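You operate a simulated robot arm through the tools that you are given. There is no shell and no other tool.

You run a simulated robot arm. Do the job below in one go: nothing can be reset, and whatever is moved stays where it is left.

TASK
Move lamp two's plug to the green outlet and run it at 2.
Fine: lamp's switch and the breaker off before the blue ring is freed; green ring to LOCK, then breaker, then lamp on; green dimmer to 2.

Only the result counts: the job must be done as asked and must still hold three seconds after the hand-in. Knocking over, shifting, dropping, spilling or breaking anything else fails it.

THE ROBOT
A 7-joint arm with a two-finger parallel gripper, fixed in place. Base frame: the origin is at the foot of the arm, x ahead of it, y to its left, z up. Lengths are in cm, angles in degrees, forces in N, time in s.
Its first joint turns from -132.0 to 132.0 degrees. Payload 3.91 kg.
Tool frame: the origin (TCP) lies between the finger pads and is the grasp point; the fingertips stand 3 cm ahead of it; z points along the fingers, y is the line along which they close. The gripper opens to 11 cm. The fingers are 2 cm wide and 1 cm thick; the gripper's body (4.8 by 11.2 cm) begins 5.5 cm behind the TCP.
Orientation is told as [roll, pitch, yaw] about the base's x, y, z axes, in that order, counted from this pose: with the fingers straight down and closing along the base's y, the tool's x points along the base's -x, its y along +y and its z along -z.

THE INTERFACE
- The arm moves only by the tool servo_tool. Its arguments are lists of equal length, an entry for each row: "delta_rot": the turn, a rotation vector about the base's x, y, z in rad, a list of three; "xyz": the shift along the base's x, y, z in cm, a list of three; "grip": the closure in counts, from 0 (fully open) to 255 (shut). In form: {"delta_rot": [[rx, ry, rz], ...], "xyz": [[tx, ty, tz], ...], "grip": [grip, ...]}. A call has 1 to 20 rows; each row shifts and turns the commanded pose from where the row before left it. Each row takes 0.2 s and may step no farther than 5 cm and 8.6 degrees from the row before; otherwise, or with a gripper value out of range, the whole call is refused. Where a pose cannot be reached the arm comes as near as it can. A force on the tool above 40 N (or 10 N above the force at the start of the call, whichever is more), or a blocked arm, ends the call early, and 0.2 s more pass. The fingers move at their own pace (about 10.8 cm/s each) and stop on an object; they squeeze with about 43 N. The grip force told is the motor's: it shows also when the fingers shut on nothing. Time passes only in rows, and 0.2 s behind the last, so rows that do not move let the fingers close. It gives the time, the measured TCP pose, the force on the tool (base axes), the opening and the grip force at its end, in the units of the frame above (readings bear some noise), with the torque about the TCP (base axes, N m) and any sound that the robot's microphone picked up.
- Cameras (640 x 400 px; columns grow to the right, rows downward): "scene" is fixed at [22.17, -65.09, 136.88]; the picture's right is [0.69, -0.72, 0.00], its down [-0.29, -0.27, -0.92] and it looks along [0.66, 0.63, -0.40] (base axes); focal length 315 px, centre (320, 200). "wrist" rides on the gripper at [7.2, 1.7, -10.3] in the tool frame; the picture's right is [-0.23, 0.97, 0.00], its down [-0.76, -0.18, -0.62] and it looks along [-0.61, -0.14, 0.78] (tool axes); focal length 222 px, centre (320, 200). There is no depth. A picture from a camera that has moved, and an enlarged one, comes with that camera's place and axes in the base frame and with its lens.
- get_image(camera): a new picture of that camera. It takes no simulated time.
- inspect(camera, box): a new picture of the part [left, top, right, bottom] of that camera's present view, enlarged. It takes no simulated time.
- job_done(): hands the job in; it is judged then, once.

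Places have to be worked out from the pictures, the camera data and where the tool is seen. Open the gripper and draw the arm clear of the work before you hand the job in, unless the task says otherwise.

The tools are called after ">>>" as name(argument=value, ...) on one line, values as JSON. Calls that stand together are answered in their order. servo_tool: Moves the arm, as the interface text tells. Its arguments: {"type":"object","properties":{"delta_rot":{"type":"array"},"xyz":{"type":"array"},"grip":{"type":"array"}},"required":["delta_rot","xyz","grip"]} The other tools are called the same way: get_image (camera) takes a picture; inspect (camera, box) takes an enlarged picture of a part of a camera's view; job_done () hands the job in.

At the start:

```text
time: 0.0
tcp_pos: [53.2, -8.69, 120.07]
ee_rot: [-0.1, 0.0, 0.0]
ft_force: [0.1, -0.2, -0.6]
ft_torque: [0.01, 0.03, -0.02]
opening: 11.01
finger_force: 0.1
```

scene: 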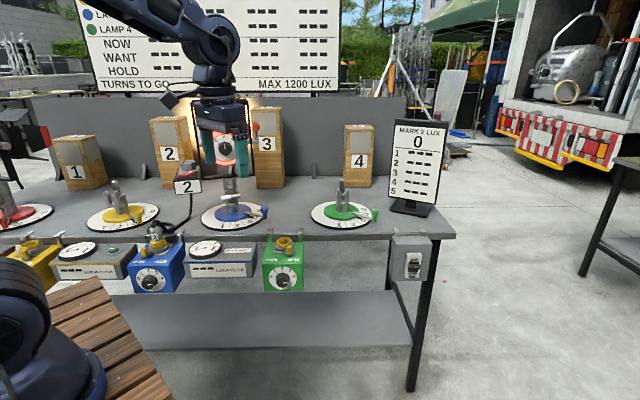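
wrist: 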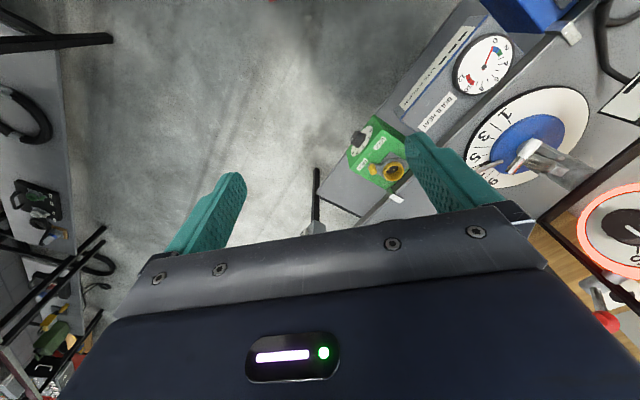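

The scene shows a bench with outlets (yellow, blue, green), dials, and lamps. I'll enlarge the parts to understand them.

>>> inspect(camera="scene", box=[60, 0, 360, 100])

>>> inspect(camera="scene", box=[120, 110, 280, 210])

>>> inspect(camera="scene", box=[120, 200, 320, 310])

>>> inspect(camera="scene", box=[290, 110, 450, 300])

>>> inspect(camera="scene", box=[0, 120, 160, 300])

```text
2.13 times, centred on (210, 50) of scene
camera zoom: at [22.17, -65.09, 136.88], right [0.69, -0.72, 0.0], down [-0.29, -0.27, -0.92], along [0.66, 0.63, -0.4], focal length 671 px, centre (555, 520)
```

zoom: 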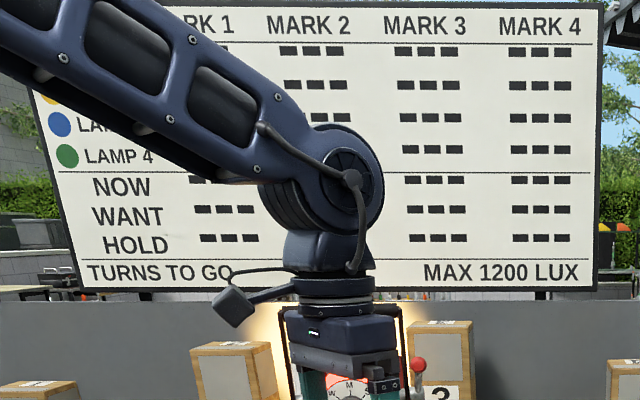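

```text
4.00 times, centred on (200, 160) of scene
camera zoom: at [22.17, -65.09, 136.88], right [0.69, -0.72, 0.0], down [-0.29, -0.27, -0.92], along [0.66, 0.63, -0.4], focal length 1258 px, centre (800, 360)
```

zoom: 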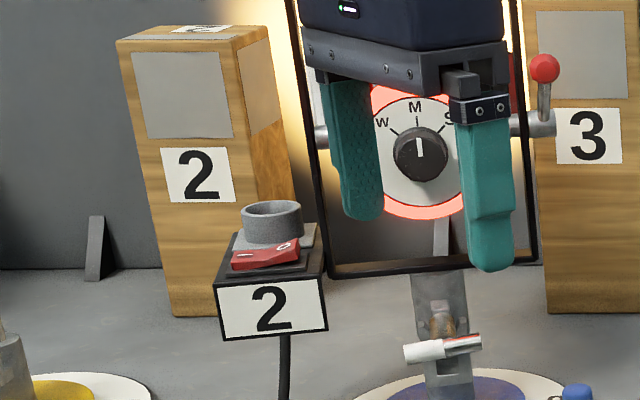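

```text
3.20 times, centred on (220, 255) of scene
camera zoom: at [22.17, -65.09, 136.88], right [0.69, -0.72, 0.0], down [-0.29, -0.27, -0.92], along [0.66, 0.63, -0.4], focal length 1007 px, centre (640, 24)
```

zoom: 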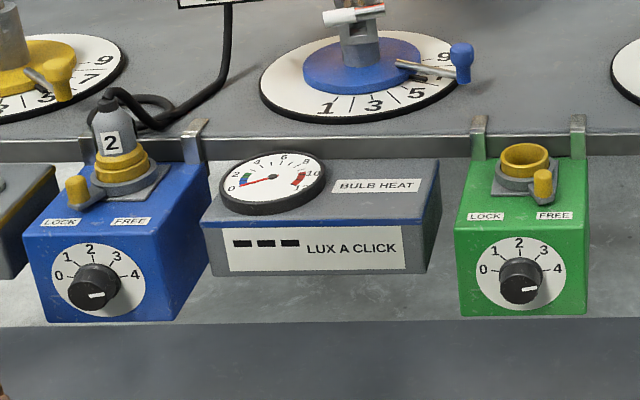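

```text
2.11 times, centred on (370, 205) of scene
camera zoom: at [22.17, -65.09, 136.88], right [0.69, -0.72, 0.0], down [-0.29, -0.27, -0.92], along [0.66, 0.63, -0.4], focal length 662 px, centre (215, 190)
```

zoom: 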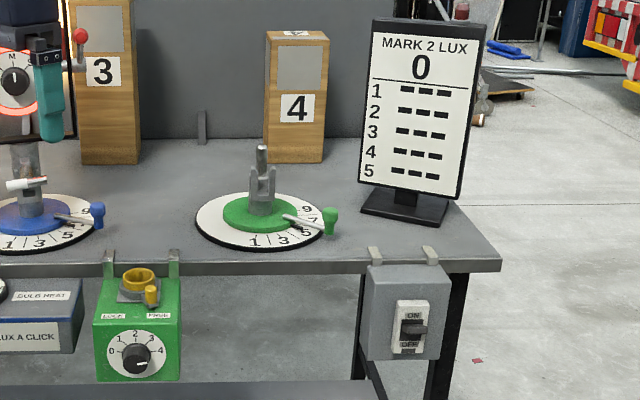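

```text
2.22 times, centred on (80, 210) of scene
camera zoom: at [22.17, -65.09, 136.88], right [0.69, -0.72, 0.0], down [-0.29, -0.27, -0.92], along [0.66, 0.63, -0.4], focal length 699 px, centre (853, 178)
```

zoom: 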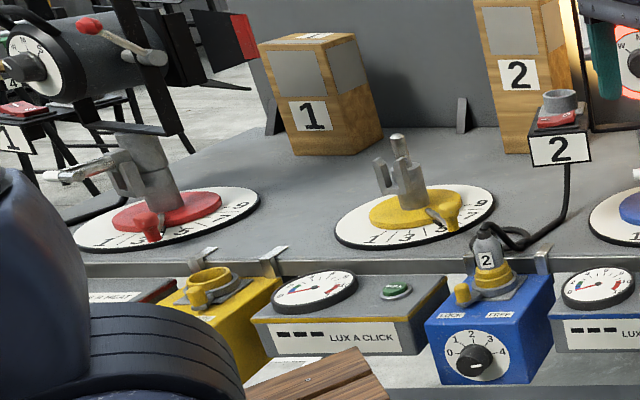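

From the two views I place the green ring near (77, 3.5, 83) and the blue disk near (74, 27, 88), so the bench runs diagonally. I turn the tool about 50° in yaw in place so the wrist camera faces the bench front.

>>> servo_tool(delta_rot=[[0, 0, 0.145], [0, 0, 0.145], [0, 0, 0.145], [0, 0, 0.145], [0, 0, 0.145], [0, 0, 0.145]], xyz=[[0, 0, 1], [0, 0, 1], [0, 0, 1], [0, 0, 1], [0, 0, 0], [0, 0, 0]], grip=[0, 0, 0, 0, 0, 0])

>>> get_image(camera="wrist")

>>> get_image(camera="scene")

```text
time: 1.4
tcp_pos: [53.12, -8.99, 123.88]
ee_rot: [0.1, 0.0, 50.0]
ft_force: [0.7, -0.5, -0.9]
ft_torque: [0.0, -0.03, 0.03]
opening: 11.0
finger_force: 0.0
```

```text
taken
camera wrist: at [47.08, -13.27, 134.43], right [-0.6, 0.8, 0.0], down [0.63, 0.47, 0.62], along [0.5, 0.37, -0.78], focal length 222 px, centre (320, 200)
```

wrist: 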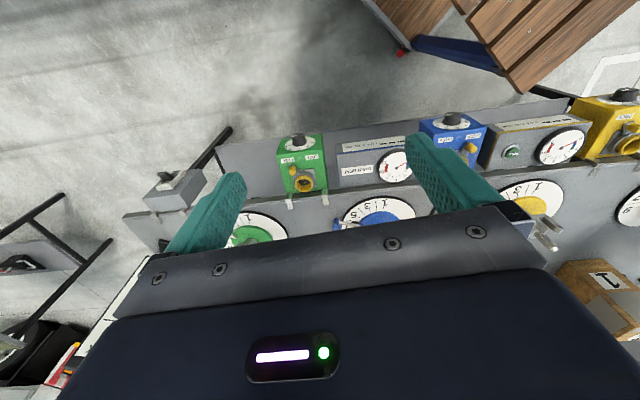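

```text
taken
```

scene: 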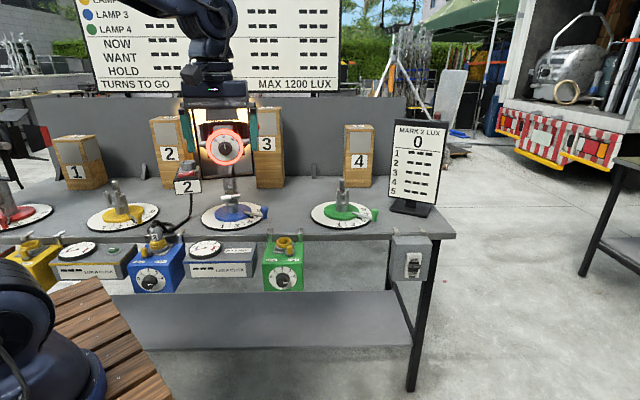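

The bench runs along u=(0.69,-0.72) with its depth along n=(0.72,0.69); the green ring triangulates to about (77, 4, 83) and the blue one should be near (49, 34, 83). I move the camera left and up, clear of the lamp, to look at plug two and the lamp switch.

>>> servo_tool(delta_rot=[[0, 0, 0], [0, 0, 0], [0, 0, 0], [0, 0, 0], [0, 0, 0], [0, 0, 0], [0, 0, 0], [0, 0, 0], [0, 0, 0]], xyz=[[-0.8, 3.5, 1], [-0.8, 3.5, 1], [-0.8, 3.5, 1], [-0.8, 3.5, 1], [-0.8, 3.5, 1], [-0.8, 3.5, 1], [-0.8, 3.5, 0], [-0.8, 3.5, 0], [0, 3.5, 0]], grip=[0, 0, 0, 0, 0, 0, 0, 0, 0])

>>> get_image(camera="wrist")

>>> get_image(camera="scene")

```text
time: 3.4
tcp_pos: [46.95, 22.98, 129.99]
ee_rot: [0.0, 0.0, 49.8]
ft_force: [-0.7, -0.4, 0.6]
ft_torque: [0.03, -0.01, 0.0]
opening: 10.98
finger_force: 0.1
```

```text
taken
camera wrist: at [40.83, 18.5, 140.44], right [-0.6, 0.8, 0.0], down [0.63, 0.47, 0.62], along [0.5, 0.37, -0.78], focal length 222 px, centre (320, 200)
```

wrist: 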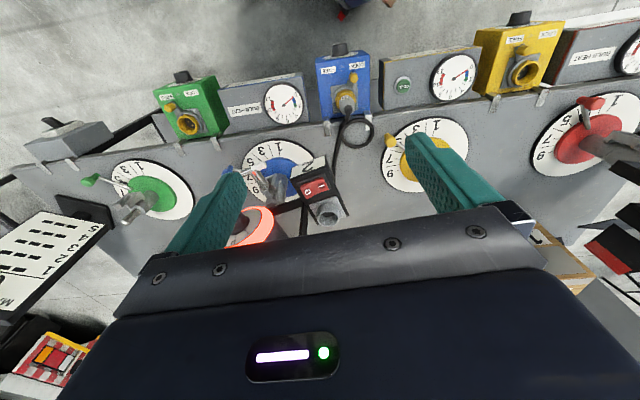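

```text
taken
```

scene: 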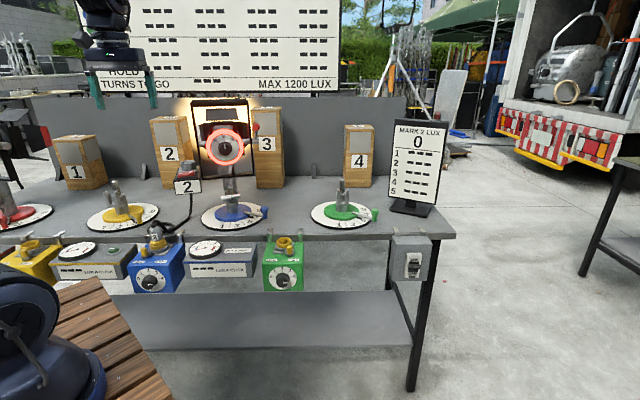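

Excellent overview. I enlarge the relevant parts of both views.

>>> inspect(camera="wrist", box=[240, 130, 400, 240])

>>> inspect(camera="wrist", box=[290, 30, 400, 150])

>>> inspect(camera="wrist", box=[20, 60, 240, 200])

>>> inspect(camera="scene", box=[370, 220, 450, 300])

>>> inspect(camera="scene", box=[165, 100, 285, 230])

>>> inspect(camera="scene", box=[125, 215, 205, 300])

>>> inspect(camera="scene", box=[250, 225, 320, 300])

```text
3.64 times, centred on (320, 185) of wrist
camera zoom: at [40.83, 18.5, 140.44], right [-0.6, 0.8, 0.0], down [0.63, 0.47, 0.62], along [0.5, 0.37, -0.78], focal length 808 px, centre (320, 254)
```

zoom: 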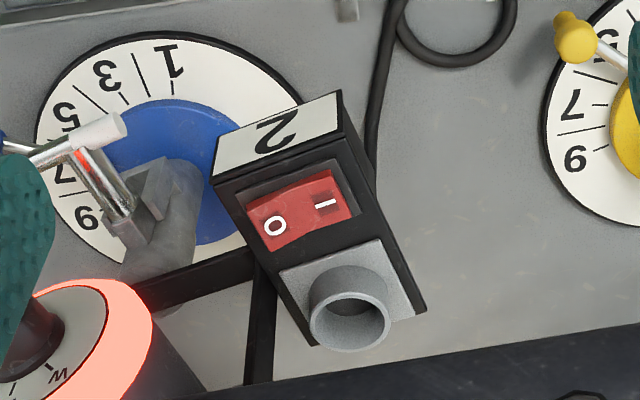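

```text
3.33 times, centred on (345, 90) of wrist
camera zoom: at [40.83, 18.5, 140.44], right [-0.6, 0.8, 0.0], down [0.63, 0.47, 0.62], along [0.5, 0.37, -0.78], focal length 740 px, centre (237, 567)
```

zoom: 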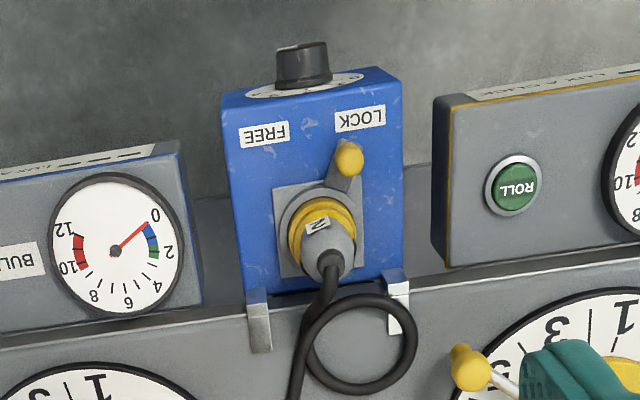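

```text
2.86 times, centred on (130, 130) of wrist
camera zoom: at [40.83, 18.5, 140.44], right [-0.6, 0.8, 0.0], down [0.63, 0.47, 0.62], along [0.5, 0.37, -0.78], focal length 635 px, centre (863, 400)
```

zoom: 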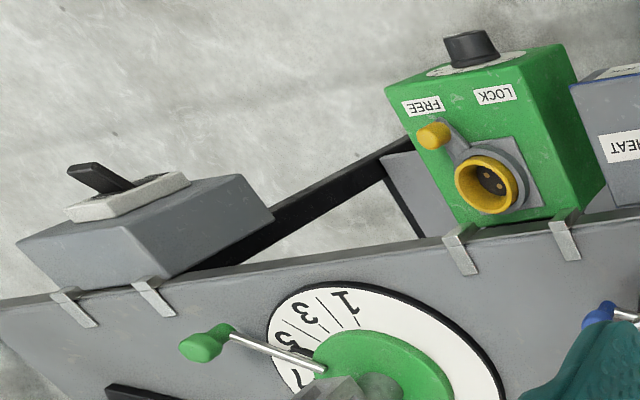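

```text
5.00 times, centred on (410, 260) of scene
camera zoom: at [22.17, -65.09, 136.88], right [0.69, -0.72, 0.0], down [-0.29, -0.27, -0.92], along [0.66, 0.63, -0.4], focal length 1573 px, centre (-130, -100)
```

zoom: 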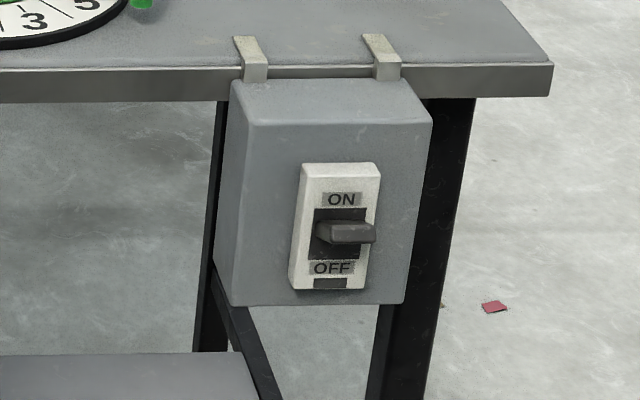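

```text
3.08 times, centred on (225, 165) of scene
camera zoom: at [22.17, -65.09, 136.88], right [0.69, -0.72, 0.0], down [-0.29, -0.27, -0.92], along [0.66, 0.63, -0.4], focal length 968 px, centre (612, 308)
```

zoom: 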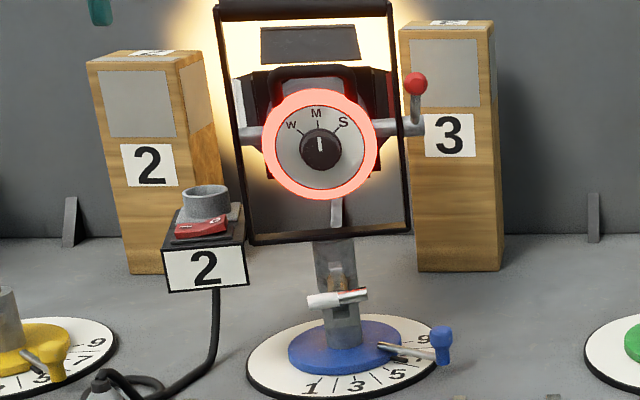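

```text
4.71 times, centred on (165, 258) of scene
camera zoom: at [22.17, -65.09, 136.88], right [0.69, -0.72, 0.0], down [-0.29, -0.27, -0.92], along [0.66, 0.63, -0.4], focal length 1480 px, centre (1049, -71)
```

zoom: 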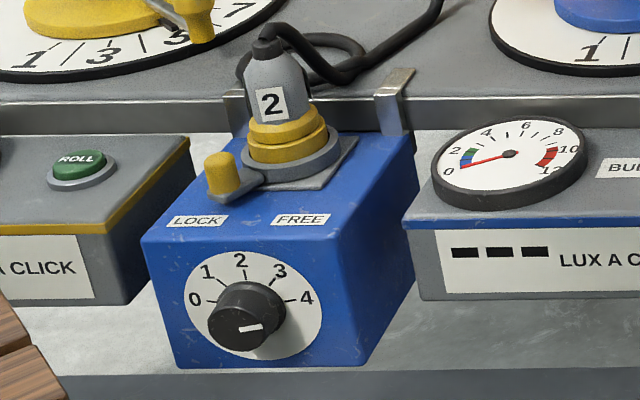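

```text
5.33 times, centred on (285, 262) of scene
camera zoom: at [22.17, -65.09, 136.88], right [0.69, -0.72, 0.0], down [-0.29, -0.27, -0.92], along [0.66, 0.63, -0.4], focal length 1678 px, centre (507, -133)
```

zoom: 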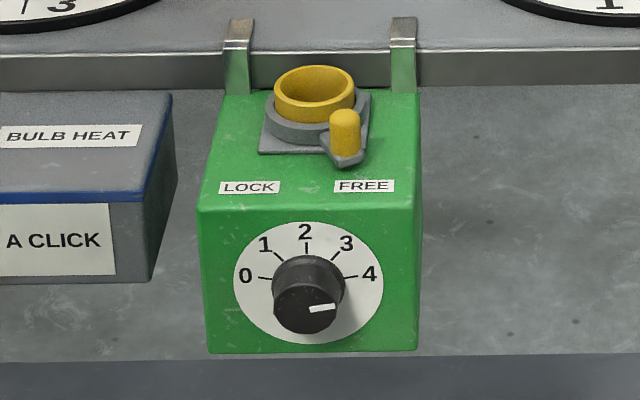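

Rocker "O" side of lamp two is at about u=20.8, n=68.5, z=104 (base ≈ (64, 32.4, 104)); the lamp body is just right of it. I close the fingers, square the tool with the bench, and tilt it 35° toward the bench in front of the switch.

>>> servo_tool(delta_rot=[[0, 0, -0.105], [0.0845, -0.0881, 0], [0.0845, -0.0881, 0], [0.0845, -0.0881, 0], [0.0845, -0.0881, 0], [0.0845, -0.0881, 0], [0, 0, 0]], xyz=[[0, 0, 0], [1.5, 0.3, -2], [2, 0.4, -2.5], [2, 0.4, -2.5], [2, 0.4, -2.5], [1.95, 0.5, -2.5], [0, 0, 0]], grip=[255, 255, 255, 255, 255, 255, 255])

>>> get_image(camera="wrist")

>>> inspect(camera="scene", box=[130, 80, 290, 220])

```text
time: 5.0
tcp_pos: [56.26, 24.71, 118.03]
ee_rot: [-0.2, -35.0, 43.9]
ft_force: [0.0, -0.6, 0.1]
ft_torque: [0.03, -0.02, 0.01]
opening: 0.0
finger_force: 38.0
```

```text
taken
camera wrist: at [46.53, 17.79, 122.43], right [-0.54, 0.83, 0.13], down [0.31, 0.06, 0.95], along [0.78, 0.55, -0.29], focal length 222 px, centre (320, 200)
```

wrist: 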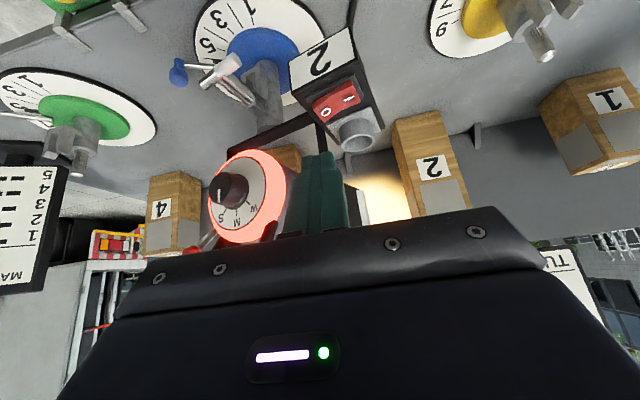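

```text
2.86 times, centred on (210, 150) of scene
camera zoom: at [22.17, -65.09, 136.88], right [0.69, -0.72, 0.0], down [-0.29, -0.27, -0.92], along [0.66, 0.63, -0.4], focal length 899 px, centre (634, 343)
```

zoom: 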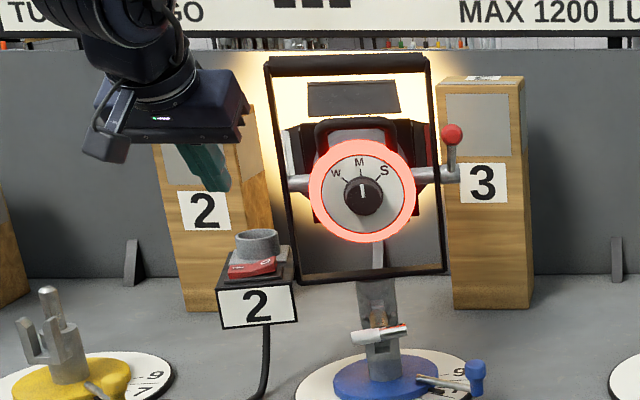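

The tool is squared up with closed fingers left of and above the switch. I enlarge the wrist view of the rocker to refine its place.

>>> inspect(camera="wrist", box=[270, 60, 390, 180])

>>> inspect(camera="scene", box=[160, 130, 230, 200])

```text
3.33 times, centred on (330, 120) of wrist
camera zoom: at [46.53, 17.79, 122.43], right [-0.54, 0.83, 0.13], down [0.31, 0.06, 0.95], along [0.78, 0.55, -0.29], focal length 740 px, centre (287, 467)
```

zoom: 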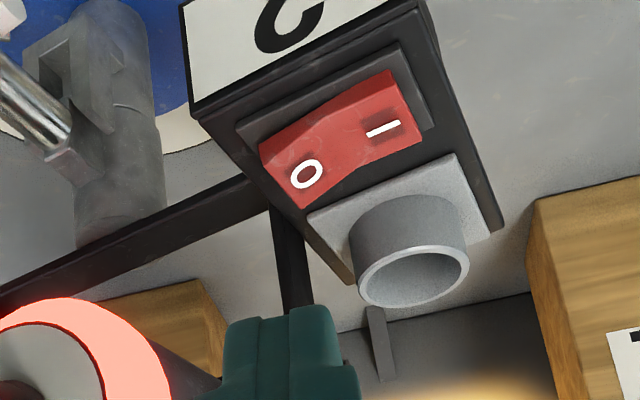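

```text
5.71 times, centred on (195, 165) of scene
camera zoom: at [22.17, -65.09, 136.88], right [0.69, -0.72, 0.0], down [-0.29, -0.27, -0.92], along [0.66, 0.63, -0.4], focal length 1798 px, centre (1034, 400)
```

zoom: 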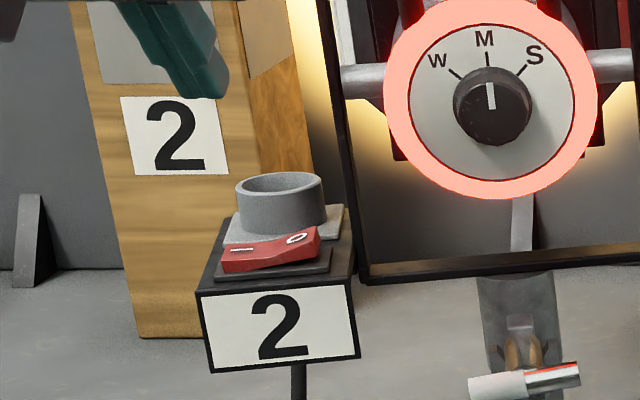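

Both rays agree on the O mark near (64.1, 33.0, 104). I bring the fingertip to about 3.5 cm above it and check before pressing.

>>> servo_tool(delta_rot=[[0, 0, 0], [0, 0, 0], [0, 0, 0], [0, 0, 0], [0, 0, 0]], xyz=[[1.74, 1.76, -2], [1.74, 1.76, -2], [1.74, 1.76, -2], [1.73, 1.77, -2], [0, 0, 0]], grip=[255, 255, 255, 255, 255])

>>> inspect(camera="wrist", box=[240, 100, 400, 260])

>>> inspect(camera="scene", box=[150, 110, 250, 200])

```text
time: 6.2
tcp_pos: [63.22, 31.76, 109.94]
ee_rot: [-0.1, -35.0, 43.9]
ft_force: [0.3, 0.4, -0.2]
ft_torque: [0.01, -0.02, 0.01]
opening: 0.0
finger_force: 37.2
```

```text
2.50 times, centred on (320, 180) of wrist
camera zoom: at [53.46, 24.85, 114.4], right [-0.54, 0.83, 0.13], down [0.31, 0.06, 0.95], along [0.78, 0.55, -0.29], focal length 555 px, centre (320, 250)
```

zoom: 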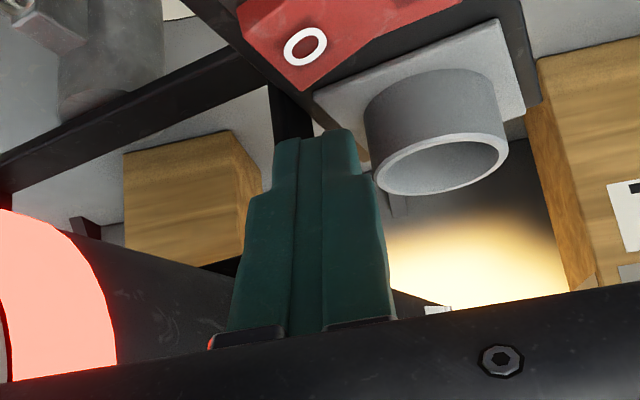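

```text
4.44 times, centred on (200, 155) of scene
camera zoom: at [22.17, -65.09, 136.88], right [0.69, -0.72, 0.0], down [-0.29, -0.27, -0.92], along [0.66, 0.63, -0.4], focal length 1398 px, centre (853, 400)
```

zoom: 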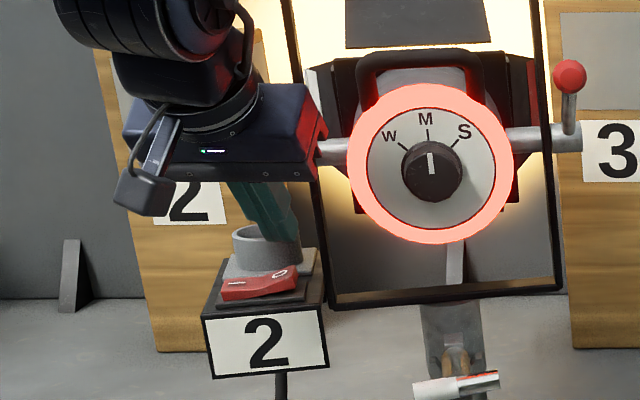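

The tip is now directly over the O end at z≈107.5. I lower it slowly, watching force and sound.

>>> servo_tool(delta_rot=[[0, 0, 0], [0, 0, 0], [0, 0, 0], [0, 0, 0], [0, 0, 0], [0, 0, 0]], xyz=[[0, 0, -0.8], [0, 0, -0.7], [0, 0, -0.6], [0, 0, -0.4], [0, 0, -0.3], [0, 0, -0.2]], grip=[255, 255, 255, 255, 255, 255])

>>> inspect(camera="scene", box=[150, 110, 250, 200])

```text
time: 7.4
tcp_pos: [63.33, 31.92, 107.62]
ee_rot: [-0.2, -35.5, 44.1]
ft_force: [-5.7, -4.1, 12.7]
ft_torque: [0.08, 0.15, 0.09]
opening: 0.0
finger_force: 37.7
stopped in row 6: the force on the tool passed its limit at 45 N (the readings are from after the stop); the commanded pose is now the measured one
```

```text
4.44 times, centred on (200, 155) of scene
camera zoom: at [22.17, -65.09, 136.88], right [0.69, -0.72, 0.0], down [-0.29, -0.27, -0.92], along [0.66, 0.63, -0.4], focal length 1398 px, centre (853, 400)
```

zoom: 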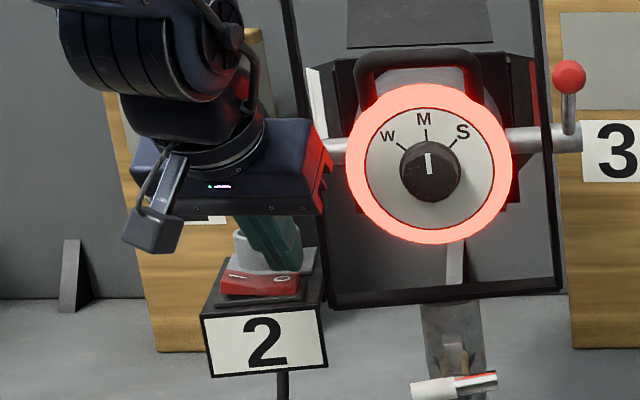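

The lamp glow is gone and the rocker has flipped to O. I retreat up and to the front.

>>> servo_tool(delta_rot=[[0, 0, 0], [0, 0, 0], [0, 0, 0], [0, 0, 0], [0, 0, 0]], xyz=[[-0.2, -0.2, 0.6], [-0.5, -0.5, 1.5], [-2, -2, 2.5], [-2.5, -2.4, 2.5], [-2.5, -2.4, 2.5]], grip=[255, 255, 255, 255, 255])

>>> inspect(camera="scene", box=[150, 110, 250, 200])

>>> get_image(camera="scene")

>>> get_image(camera="wrist")

```text
time: 8.6
tcp_pos: [55.98, 24.69, 116.74]
ee_rot: [-0.1, -35.3, 44.0]
ft_force: [1.9, 0.4, -0.3]
ft_torque: [-0.02, 0.02, 0.01]
opening: 0.0
finger_force: 37.5
```

```text
4.44 times, centred on (200, 155) of scene
camera zoom: at [22.17, -65.09, 136.88], right [0.69, -0.72, 0.0], down [-0.29, -0.27, -0.92], along [0.66, 0.63, -0.4], focal length 1398 px, centre (853, 400)
```

zoom: 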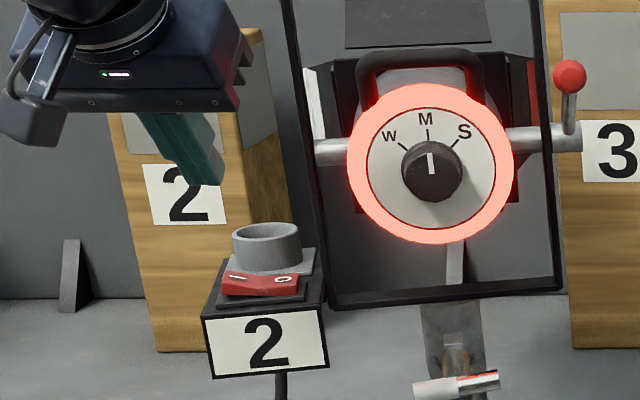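

```text
taken
```

scene: 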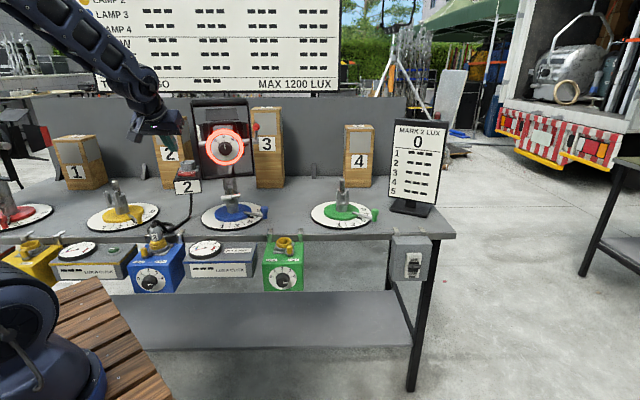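

```text
taken
camera wrist: at [46.1, 17.7, 121.15], right [-0.54, 0.83, 0.13], down [0.31, 0.05, 0.95], along [0.78, 0.55, -0.29], focal length 222 px, centre (320, 200)
```

wrist: 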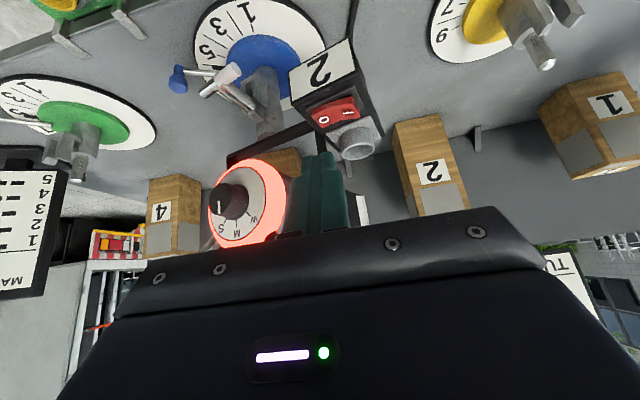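

Switch is off and the lamp is back at its rest position. Next the breaker toggle, which I place near base (104, -29, 77): I travel high in front of the lamp to a viewing spot before it.

>>> servo_tool(delta_rot=[[0, 0, 0], [0, 0, 0], [0, 0, 0], [0, 0, 0], [0, 0, 0], [0, 0, 0], [0, 0, 0], [0, 0, 0], [0, 0, 0], [0, 0, 0], [0, 0, 0], [0, 0, 0], [0, 0, 0], [0, 0, 0], [0, 0, 0], [0, 0, 0], [0, 0, 0]], xyz=[[1.3, -3.9, 0], [1.3, -3.9, 0], [1.6, -3.9, 0], [1.9, -3.7, 0], [1.9, -3.7, -1], [1.9, -3.7, -1], [1.9, -3.7, -1], [1.9, -3.7, -1], [1.9, -3.7, -1], [1.9, -3.7, -1.5], [1.9, -3.7, -1.5], [1.9, -3.7, -1.5], [2.0, -3.7, -1.5], [2.0, -3.7, -1.5], [2.0, -3.7, -1.5], [2.0, -3.7, -1.5], [0, 0, 0]], grip=[255, 255, 255, 255, 255, 255, 255, 255, 255, 255, 255, 255, 255, 255, 255, 255, 255])

>>> get_image(camera="wrist")

>>> get_image(camera="scene")

```text
time: 12.2
tcp_pos: [84.95, -35.25, 101.85]
ee_rot: [-0.3, -35.5, 43.9]
ft_force: [-0.4, -0.6, -0.6]
ft_torque: [0.0, -0.02, -0.02]
opening: 0.0
finger_force: 37.6
```

```text
taken
camera wrist: at [75.09, -42.14, 106.24], right [-0.54, 0.83, 0.13], down [0.31, 0.05, 0.95], along [0.78, 0.55, -0.28], focal length 222 px, centre (320, 200)
```

wrist: 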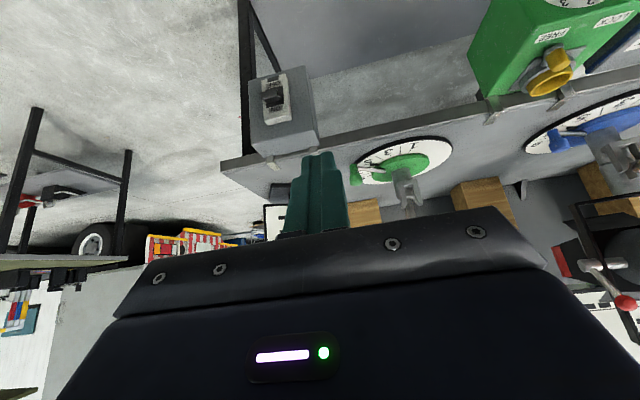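

```text
taken
```

scene: 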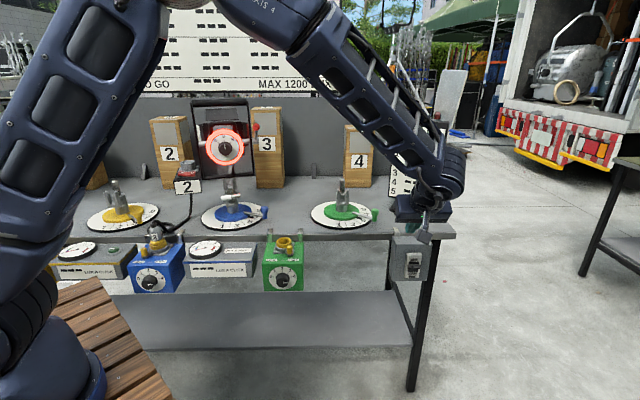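

>>> inspect(camera="wrist", box=[230, 50, 350, 170])

>>> inspect(camera="scene", box=[370, 180, 460, 290])

```text
3.33 times, centred on (290, 110) of wrist
camera zoom: at [75.09, -42.14, 106.24], right [-0.54, 0.83, 0.13], down [0.31, 0.05, 0.95], along [0.78, 0.55, -0.28], focal length 740 px, centre (420, 500)
```

zoom: 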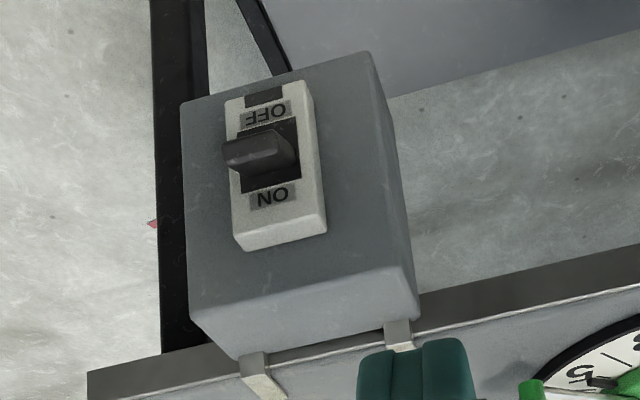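

```text
3.64 times, centred on (415, 235) of scene
camera zoom: at [22.17, -65.09, 136.88], right [0.69, -0.72, 0.0], down [-0.29, -0.27, -0.92], along [0.66, 0.63, -0.4], focal length 1144 px, centre (-26, 73)
```

zoom: 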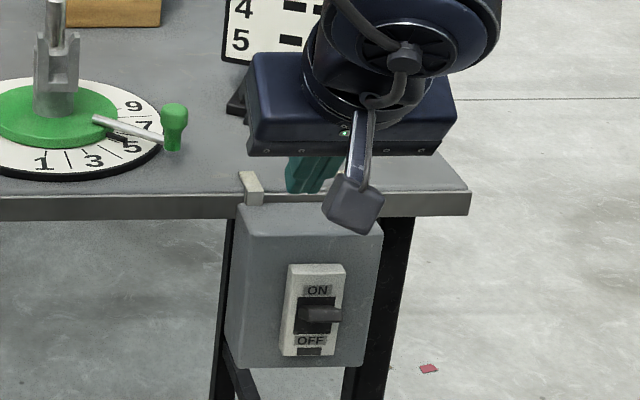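

Both rays agree on the lever's end at about (106.4, -29, 75.5), lever up at ON. I turn the tool to yaw ≈15°, tilt ≈60° for reach and go to a standoff just in front of and above it.

>>> servo_tool(delta_rot=[[0, 0, -0.126], [0, 0, -0.126], [0, 0, -0.126], [0, 0, -0.126], [0.037, -0.1378, 0], [0.037, -0.1378, 0], [0.037, -0.1378, 0], [0, 0, 0], [0, 0, 0]], xyz=[[0, 0, -1], [0, 0, -2], [2, 0.5, -2], [2, 0.5, -2.5], [2, 0.5, -2.5], [2, 0.5, -2.5], [3, 1, -2.6], [3, 1.2, -2.7], [0, 0, 0]], grip=[255, 255, 255, 255, 255, 255, 255, 255, 255])

>>> get_image(camera="wrist")

>>> inspect(camera="scene", box=[350, 180, 460, 300])

```text
time: 14.2
tcp_pos: [99.06, -31.12, 83.82]
ee_rot: [-0.2, -60.0, 14.9]
ft_force: [0.1, -1.1, 0.5]
ft_torque: [-0.01, 0.0, 0.0]
opening: 0.0
finger_force: 37.6
```

```text
taken
camera wrist: at [86.35, -32.63, 82.82], right [-0.14, 0.97, 0.2], down [-0.11, -0.21, 0.97], along [0.98, 0.11, 0.14], focal length 222 px, centre (320, 200)
```

wrist: 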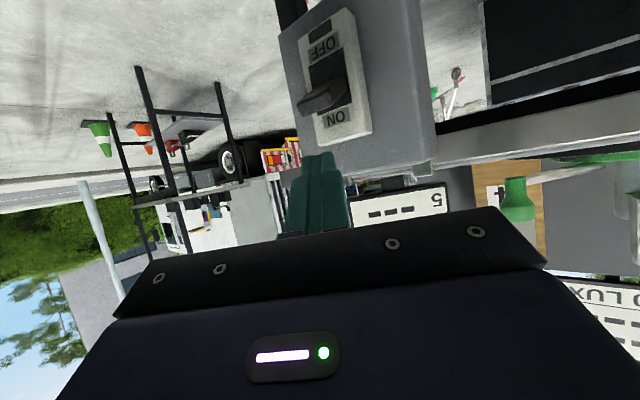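

```text
3.33 times, centred on (405, 240) of scene
camera zoom: at [22.17, -65.09, 136.88], right [0.69, -0.72, 0.0], down [-0.29, -0.27, -0.92], along [0.66, 0.63, -0.4], focal length 1049 px, centre (37, 67)
```

zoom: 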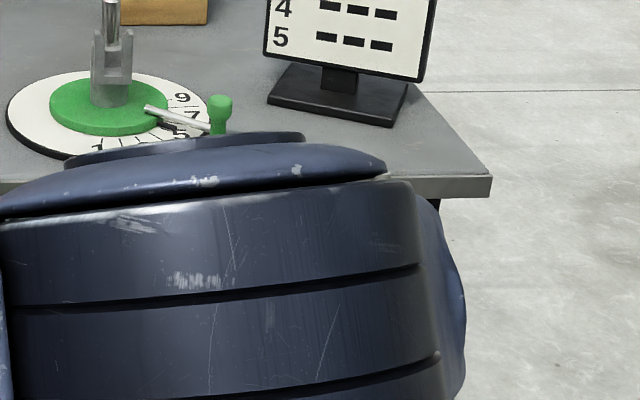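

The pose is reached; the arm blocks the scene view, so I rely on the wrist picture and enlarge it.

>>> inspect(camera="wrist", box=[260, 0, 440, 210])

```text
1.90 times, centred on (350, 105) of wrist
camera zoom: at [86.35, -32.63, 82.82], right [-0.14, 0.97, 0.2], down [-0.11, -0.21, 0.97], along [0.98, 0.11, 0.14], focal length 423 px, centre (263, 381)
```

zoom: 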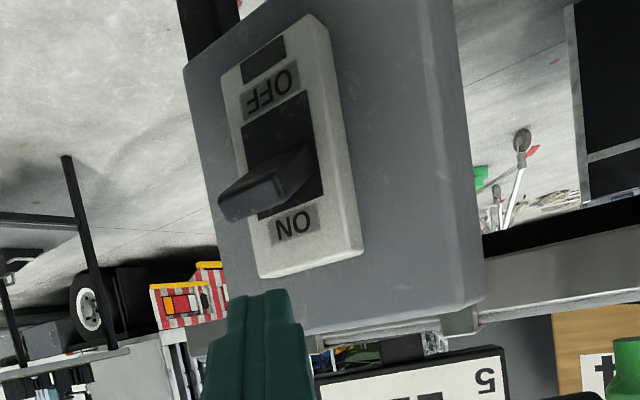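

Three rays now agree on the lever's end at about (103.7, -30.2, 78). I move the fingertip 1 cm past its end and just above it, then look again.

>>> servo_tool(delta_rot=[[0, 0, 0], [0, 0, 0], [0, 0, 0]], xyz=[[1.5, 0.5, -0.4], [1.5, 0.5, -0.4], [0, 0, 0]], grip=[255, 255, 255])

>>> inspect(camera="wrist", box=[260, 0, 440, 210])

```text
time: 15.0
tcp_pos: [101.99, -30.19, 83.0]
ee_rot: [-0.1, -60.0, 15.0]
ft_force: [0.0, -0.1, 0.6]
ft_torque: [-0.02, 0.0, 0.01]
opening: 0.02
finger_force: 38.1
```

```text
1.90 times, centred on (350, 105) of wrist
camera zoom: at [89.35, -31.65, 81.99], right [-0.14, 0.97, 0.2], down [-0.11, -0.21, 0.97], along [0.98, 0.11, 0.13], focal length 423 px, centre (263, 381)
```

zoom: 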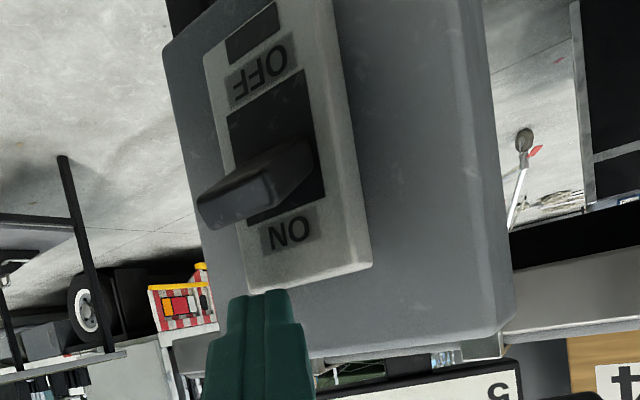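

The tip lies above the lever as planned (lever end again at ≈(103.7, -30.2, 78.1)). I push straight down in small steps.

>>> servo_tool(delta_rot=[[0, 0, 0], [0, 0, 0], [0, 0, 0], [0, 0, 0], [0, 0, 0], [0, 0, 0], [0, 0, 0], [0, 0, 0]], xyz=[[0, 0, -0.8], [0, 0, -0.6], [0, 0, -0.6], [0, 0, -0.6], [0, 0, -0.6], [0, 0, -0.6], [0, 0, -0.5], [0, 0, -0.4]], grip=[255, 255, 255, 255, 255, 255, 255, 255])

>>> inspect(camera="wrist", box=[260, 0, 440, 210])

```text
time: 16.8
tcp_pos: [102.03, -30.37, 78.32]
ee_rot: [-0.2, -60.1, 15.1]
ft_force: [0.8, 0.3, 0.1]
ft_torque: [-0.01, 0.01, -0.01]
opening: 0.0
finger_force: 37.2
```

```text
1.90 times, centred on (350, 105) of wrist
camera zoom: at [89.34, -31.78, 77.37], right [-0.14, 0.97, 0.19], down [-0.11, -0.21, 0.97], along [0.98, 0.12, 0.13], focal length 423 px, centre (263, 381)
```

zoom: 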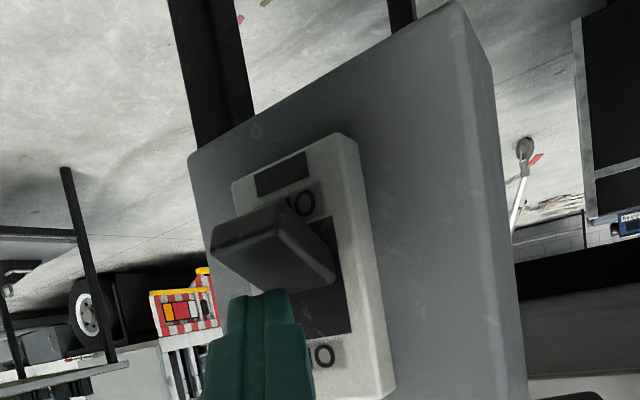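

The lever has snapped down to OFF with no residual force. I back away from it, raise, and straighten the tool to vertical while returning to the high area.

>>> servo_tool(delta_rot=[[0, 0, 0], [0, 0, 0], [0, 0, 0], [-0.0363, 0.1352, 0], [-0.0363, 0.1352, 0], [-0.0363, 0.1352, 0], [-0.0363, 0.1352, 0], [-0.0363, 0.1352, 0], [-0.0363, 0.1352, 0], [-0.0363, 0.1352, 0], [-0.0174, 0.0647, 0], [0, 0, 0.126], [0, 0, 0.126], [0, 0, 0.126], [0, 0, 0.126]], xyz=[[-1.5, -1.4, 0.3], [-2, -1.9, 1], [-2, -1.6, 2], [-2, 0, 3], [-2, 0, 3.5], [-2, 0, 4], [-2, 0, 4], [-2, 0, 4], [-1.5, 0, 4], [0, 0, 3], [0, 0, 2], [-2.4, 3.6, 0], [-2.4, 3.6, 0], [-2.4, 3.6, 0], [-2.4, 3.6, 0]], grip=[255, 255, 255, 255, 255, 255, 255, 255, 255, 255, 255, 174, 174, 174, 174])

>>> get_image(camera="scene")

>>> get_image(camera="wrist")

```text
time: 20.0
tcp_pos: [75.12, -20.75, 109.45]
ee_rot: [-0.2, 0.0, 43.9]
ft_force: [0.2, 0.0, 0.1]
ft_torque: [0.02, 0.04, 0.0]
opening: 3.47
finger_force: 0.1
```

```text
taken
```

scene: 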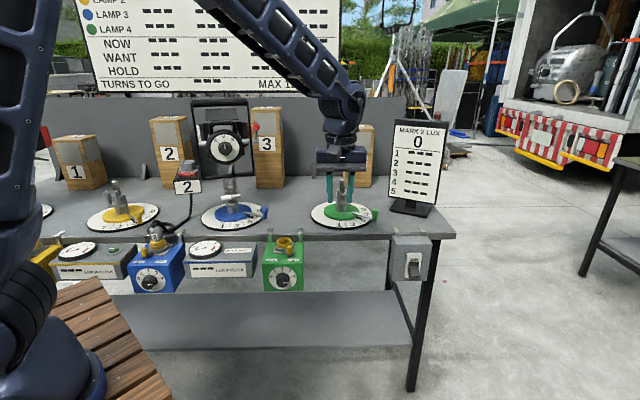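

```text
taken
camera wrist: at [68.64, -24.48, 119.91], right [-0.51, 0.86, 0.0], down [0.67, 0.4, 0.62], along [0.54, 0.32, -0.78], focal length 222 px, centre (320, 200)
```

wrist: 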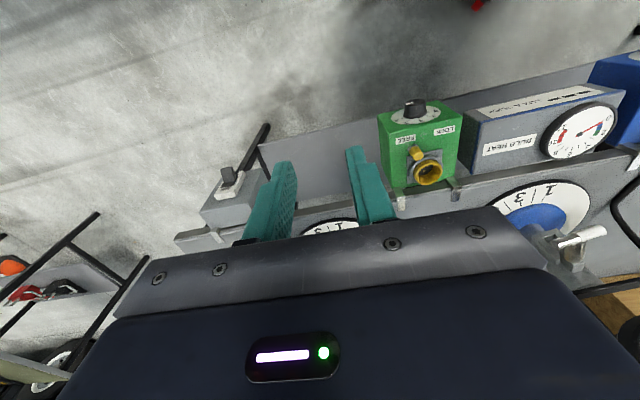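

The ring light on lamp two went dark, so the breaker is off. I travel left in front of the lamp to above the blue outlet's lever.

>>> servo_tool(delta_rot=[[0, 0, 0], [0, 0, 0], [0, 0, 0], [0, 0, 0], [0, 0, 0], [0, 0, 0], [0, 0, 0], [0, 0, 0], [0, 0, 0], [0, 0, 0], [0, 0, 0], [0, 0, 0], [0, 0, 0], [0, 0, 0]], xyz=[[-2.415, 3.65, 0], [-2.415, 3.65, 0], [-2.415, 3.65, 0], [-2.415, 3.65, 0], [-2.415, 3.65, 0], [-2.415, 3.65, 0], [-2.415, 3.65, 0], [-2.415, 3.65, 0], [-2.415, 3.65, 0], [-2.415, 3.65, 0], [-2.415, 3.65, 0], [-2.415, 3.65, 0], [-2.415, 3.65, 0], [0, 0, 0]], grip=[174, 174, 174, 174, 174, 174, 174, 174, 174, 174, 174, 174, 174, 174])

>>> get_image(camera="wrist")

>>> get_image(camera="scene")

```text
time: 23.0
tcp_pos: [44.0, 26.72, 109.23]
ee_rot: [-0.2, 0.1, 43.9]
ft_force: [0.2, 0.7, 0.5]
ft_torque: [-0.02, -0.02, 0.03]
opening: 3.5
finger_force: 0.0
```

```text
taken
camera wrist: at [37.58, 23.09, 119.77], right [-0.51, 0.86, 0.0], down [0.67, 0.4, 0.62], along [0.54, 0.32, -0.78], focal length 222 px, centre (320, 200)
```

wrist: 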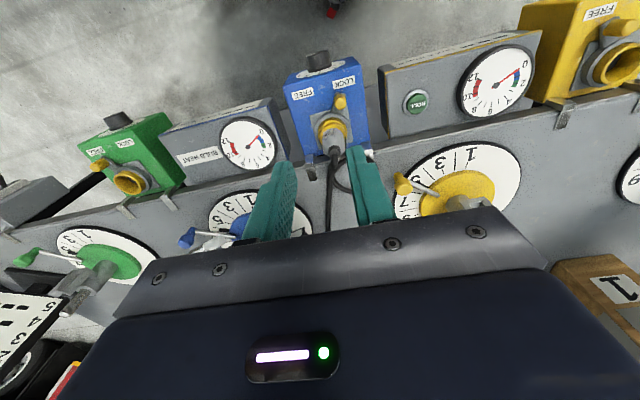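

```text
taken
```

scene: 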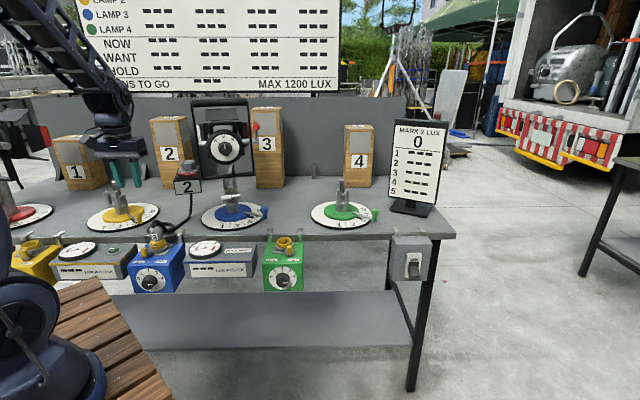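

I enlarge the blue outlet in the wrist view to fix the lever's location.

>>> inspect(camera="wrist", box=[270, 40, 390, 220])

>>> inspect(camera="scene", box=[125, 215, 205, 300])

```text
2.22 times, centred on (330, 130) of wrist
camera zoom: at [37.58, 23.09, 119.77], right [-0.51, 0.86, 0.0], down [0.67, 0.4, 0.62], along [0.54, 0.32, -0.78], focal length 494 px, centre (298, 356)
```

zoom: 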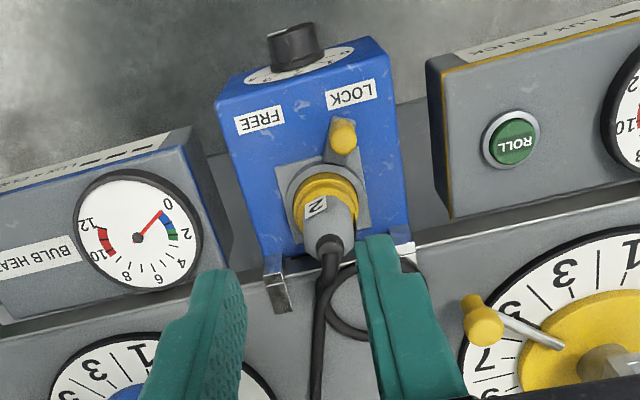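

```text
4.71 times, centred on (165, 258) of scene
camera zoom: at [22.17, -65.09, 136.88], right [0.69, -0.72, 0.0], down [-0.29, -0.27, -0.92], along [0.66, 0.63, -0.4], focal length 1480 px, centre (1049, -71)
```

zoom: 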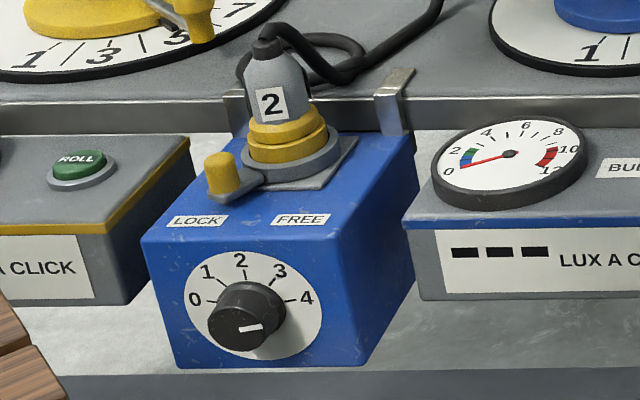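

Refined: blue lever knob top ≈ (44.0, 30.2, 84.6), ring centre ≈ (48.7, 31.6, 84). I go down with the opened fingers straddling the knob, stopping just above it to check.

>>> servo_tool(delta_rot=[[0, 0, 0], [0, 0, 0], [0, 0, 0], [0, 0, 0], [0, 0, 0], [0, 0, 0]], xyz=[[0, 1.7, -4], [0, 1.8, -4.2], [0, 0, -4.5], [0, 0, -4], [0, 0, -2.5], [0, 0, 0]], grip=[174, 174, 174, 174, 174, 174])

>>> inspect(camera="wrist", box=[220, 40, 420, 240])

>>> inspect(camera="scene", box=[105, 185, 205, 285])

```text
time: 24.4
tcp_pos: [43.8, 30.05, 89.98]
ee_rot: [-0.2, 0.0, 43.8]
ft_force: [0.4, -0.1, -0.1]
ft_torque: [-0.02, 0.01, 0.01]
opening: 3.49
finger_force: 0.1
```

```text
2.00 times, centred on (320, 140) of wrist
camera zoom: at [37.39, 26.36, 100.43], right [-0.51, 0.86, 0.0], down [0.67, 0.4, 0.62], along [0.54, 0.32, -0.78], focal length 444 px, centre (320, 320)
```

zoom: 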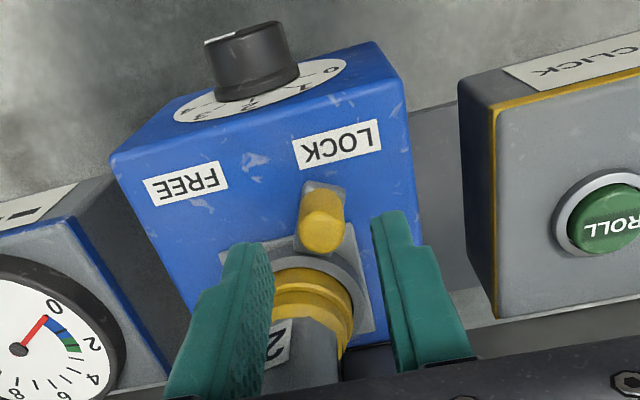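

```text
4.00 times, centred on (155, 235) of scene
camera zoom: at [22.17, -65.09, 136.88], right [0.69, -0.72, 0.0], down [-0.29, -0.27, -0.92], along [0.66, 0.63, -0.4], focal length 1258 px, centre (980, 60)
```

zoom: 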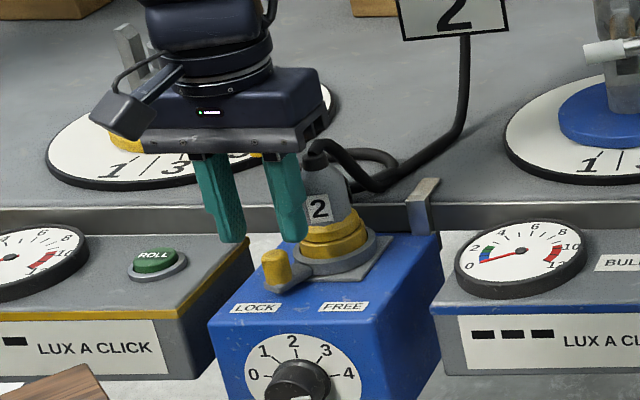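

The fingers straddle the knob line well. I nudge forward 0.5 cm and lower so the tips overlap the knob by about 2 cm.

>>> servo_tool(delta_rot=[[0, 0, 0], [0, 0, 0], [0, 0, 0], [0, 0, 0], [0, 0, 0]], xyz=[[0.35, 0.35, -1], [0, 0, -1], [0, 0, -1], [0, 0, -1], [0, 0, 0]], grip=[174, 174, 174, 174, 174])

>>> inspect(camera="wrist", box=[220, 40, 420, 240])

>>> inspect(camera="scene", box=[105, 185, 205, 285])

```text
time: 25.6
tcp_pos: [44.42, 30.44, 86.01]
ee_rot: [-0.1, 0.0, 44.0]
ft_force: [0.0, -0.6, 0.0]
ft_torque: [-0.04, -0.01, -0.02]
opening: 3.52
finger_force: 0.1
```

```text
2.00 times, centred on (320, 140) of wrist
camera zoom: at [37.86, 26.85, 96.42], right [-0.51, 0.86, 0.0], down [0.67, 0.4, 0.62], along [0.54, 0.32, -0.78], focal length 444 px, centre (320, 320)
```

zoom: 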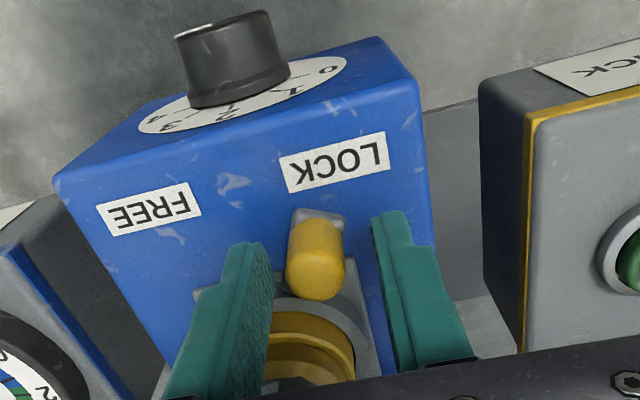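

```text
4.00 times, centred on (155, 235) of scene
camera zoom: at [22.17, -65.09, 136.88], right [0.69, -0.72, 0.0], down [-0.29, -0.27, -0.92], along [0.66, 0.63, -0.4], focal length 1258 px, centre (980, 60)
```

zoom: 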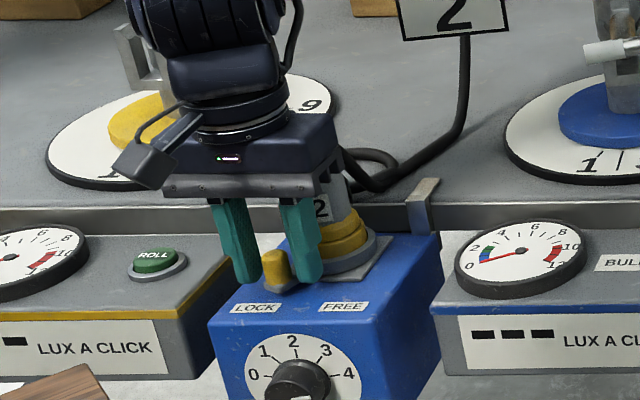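

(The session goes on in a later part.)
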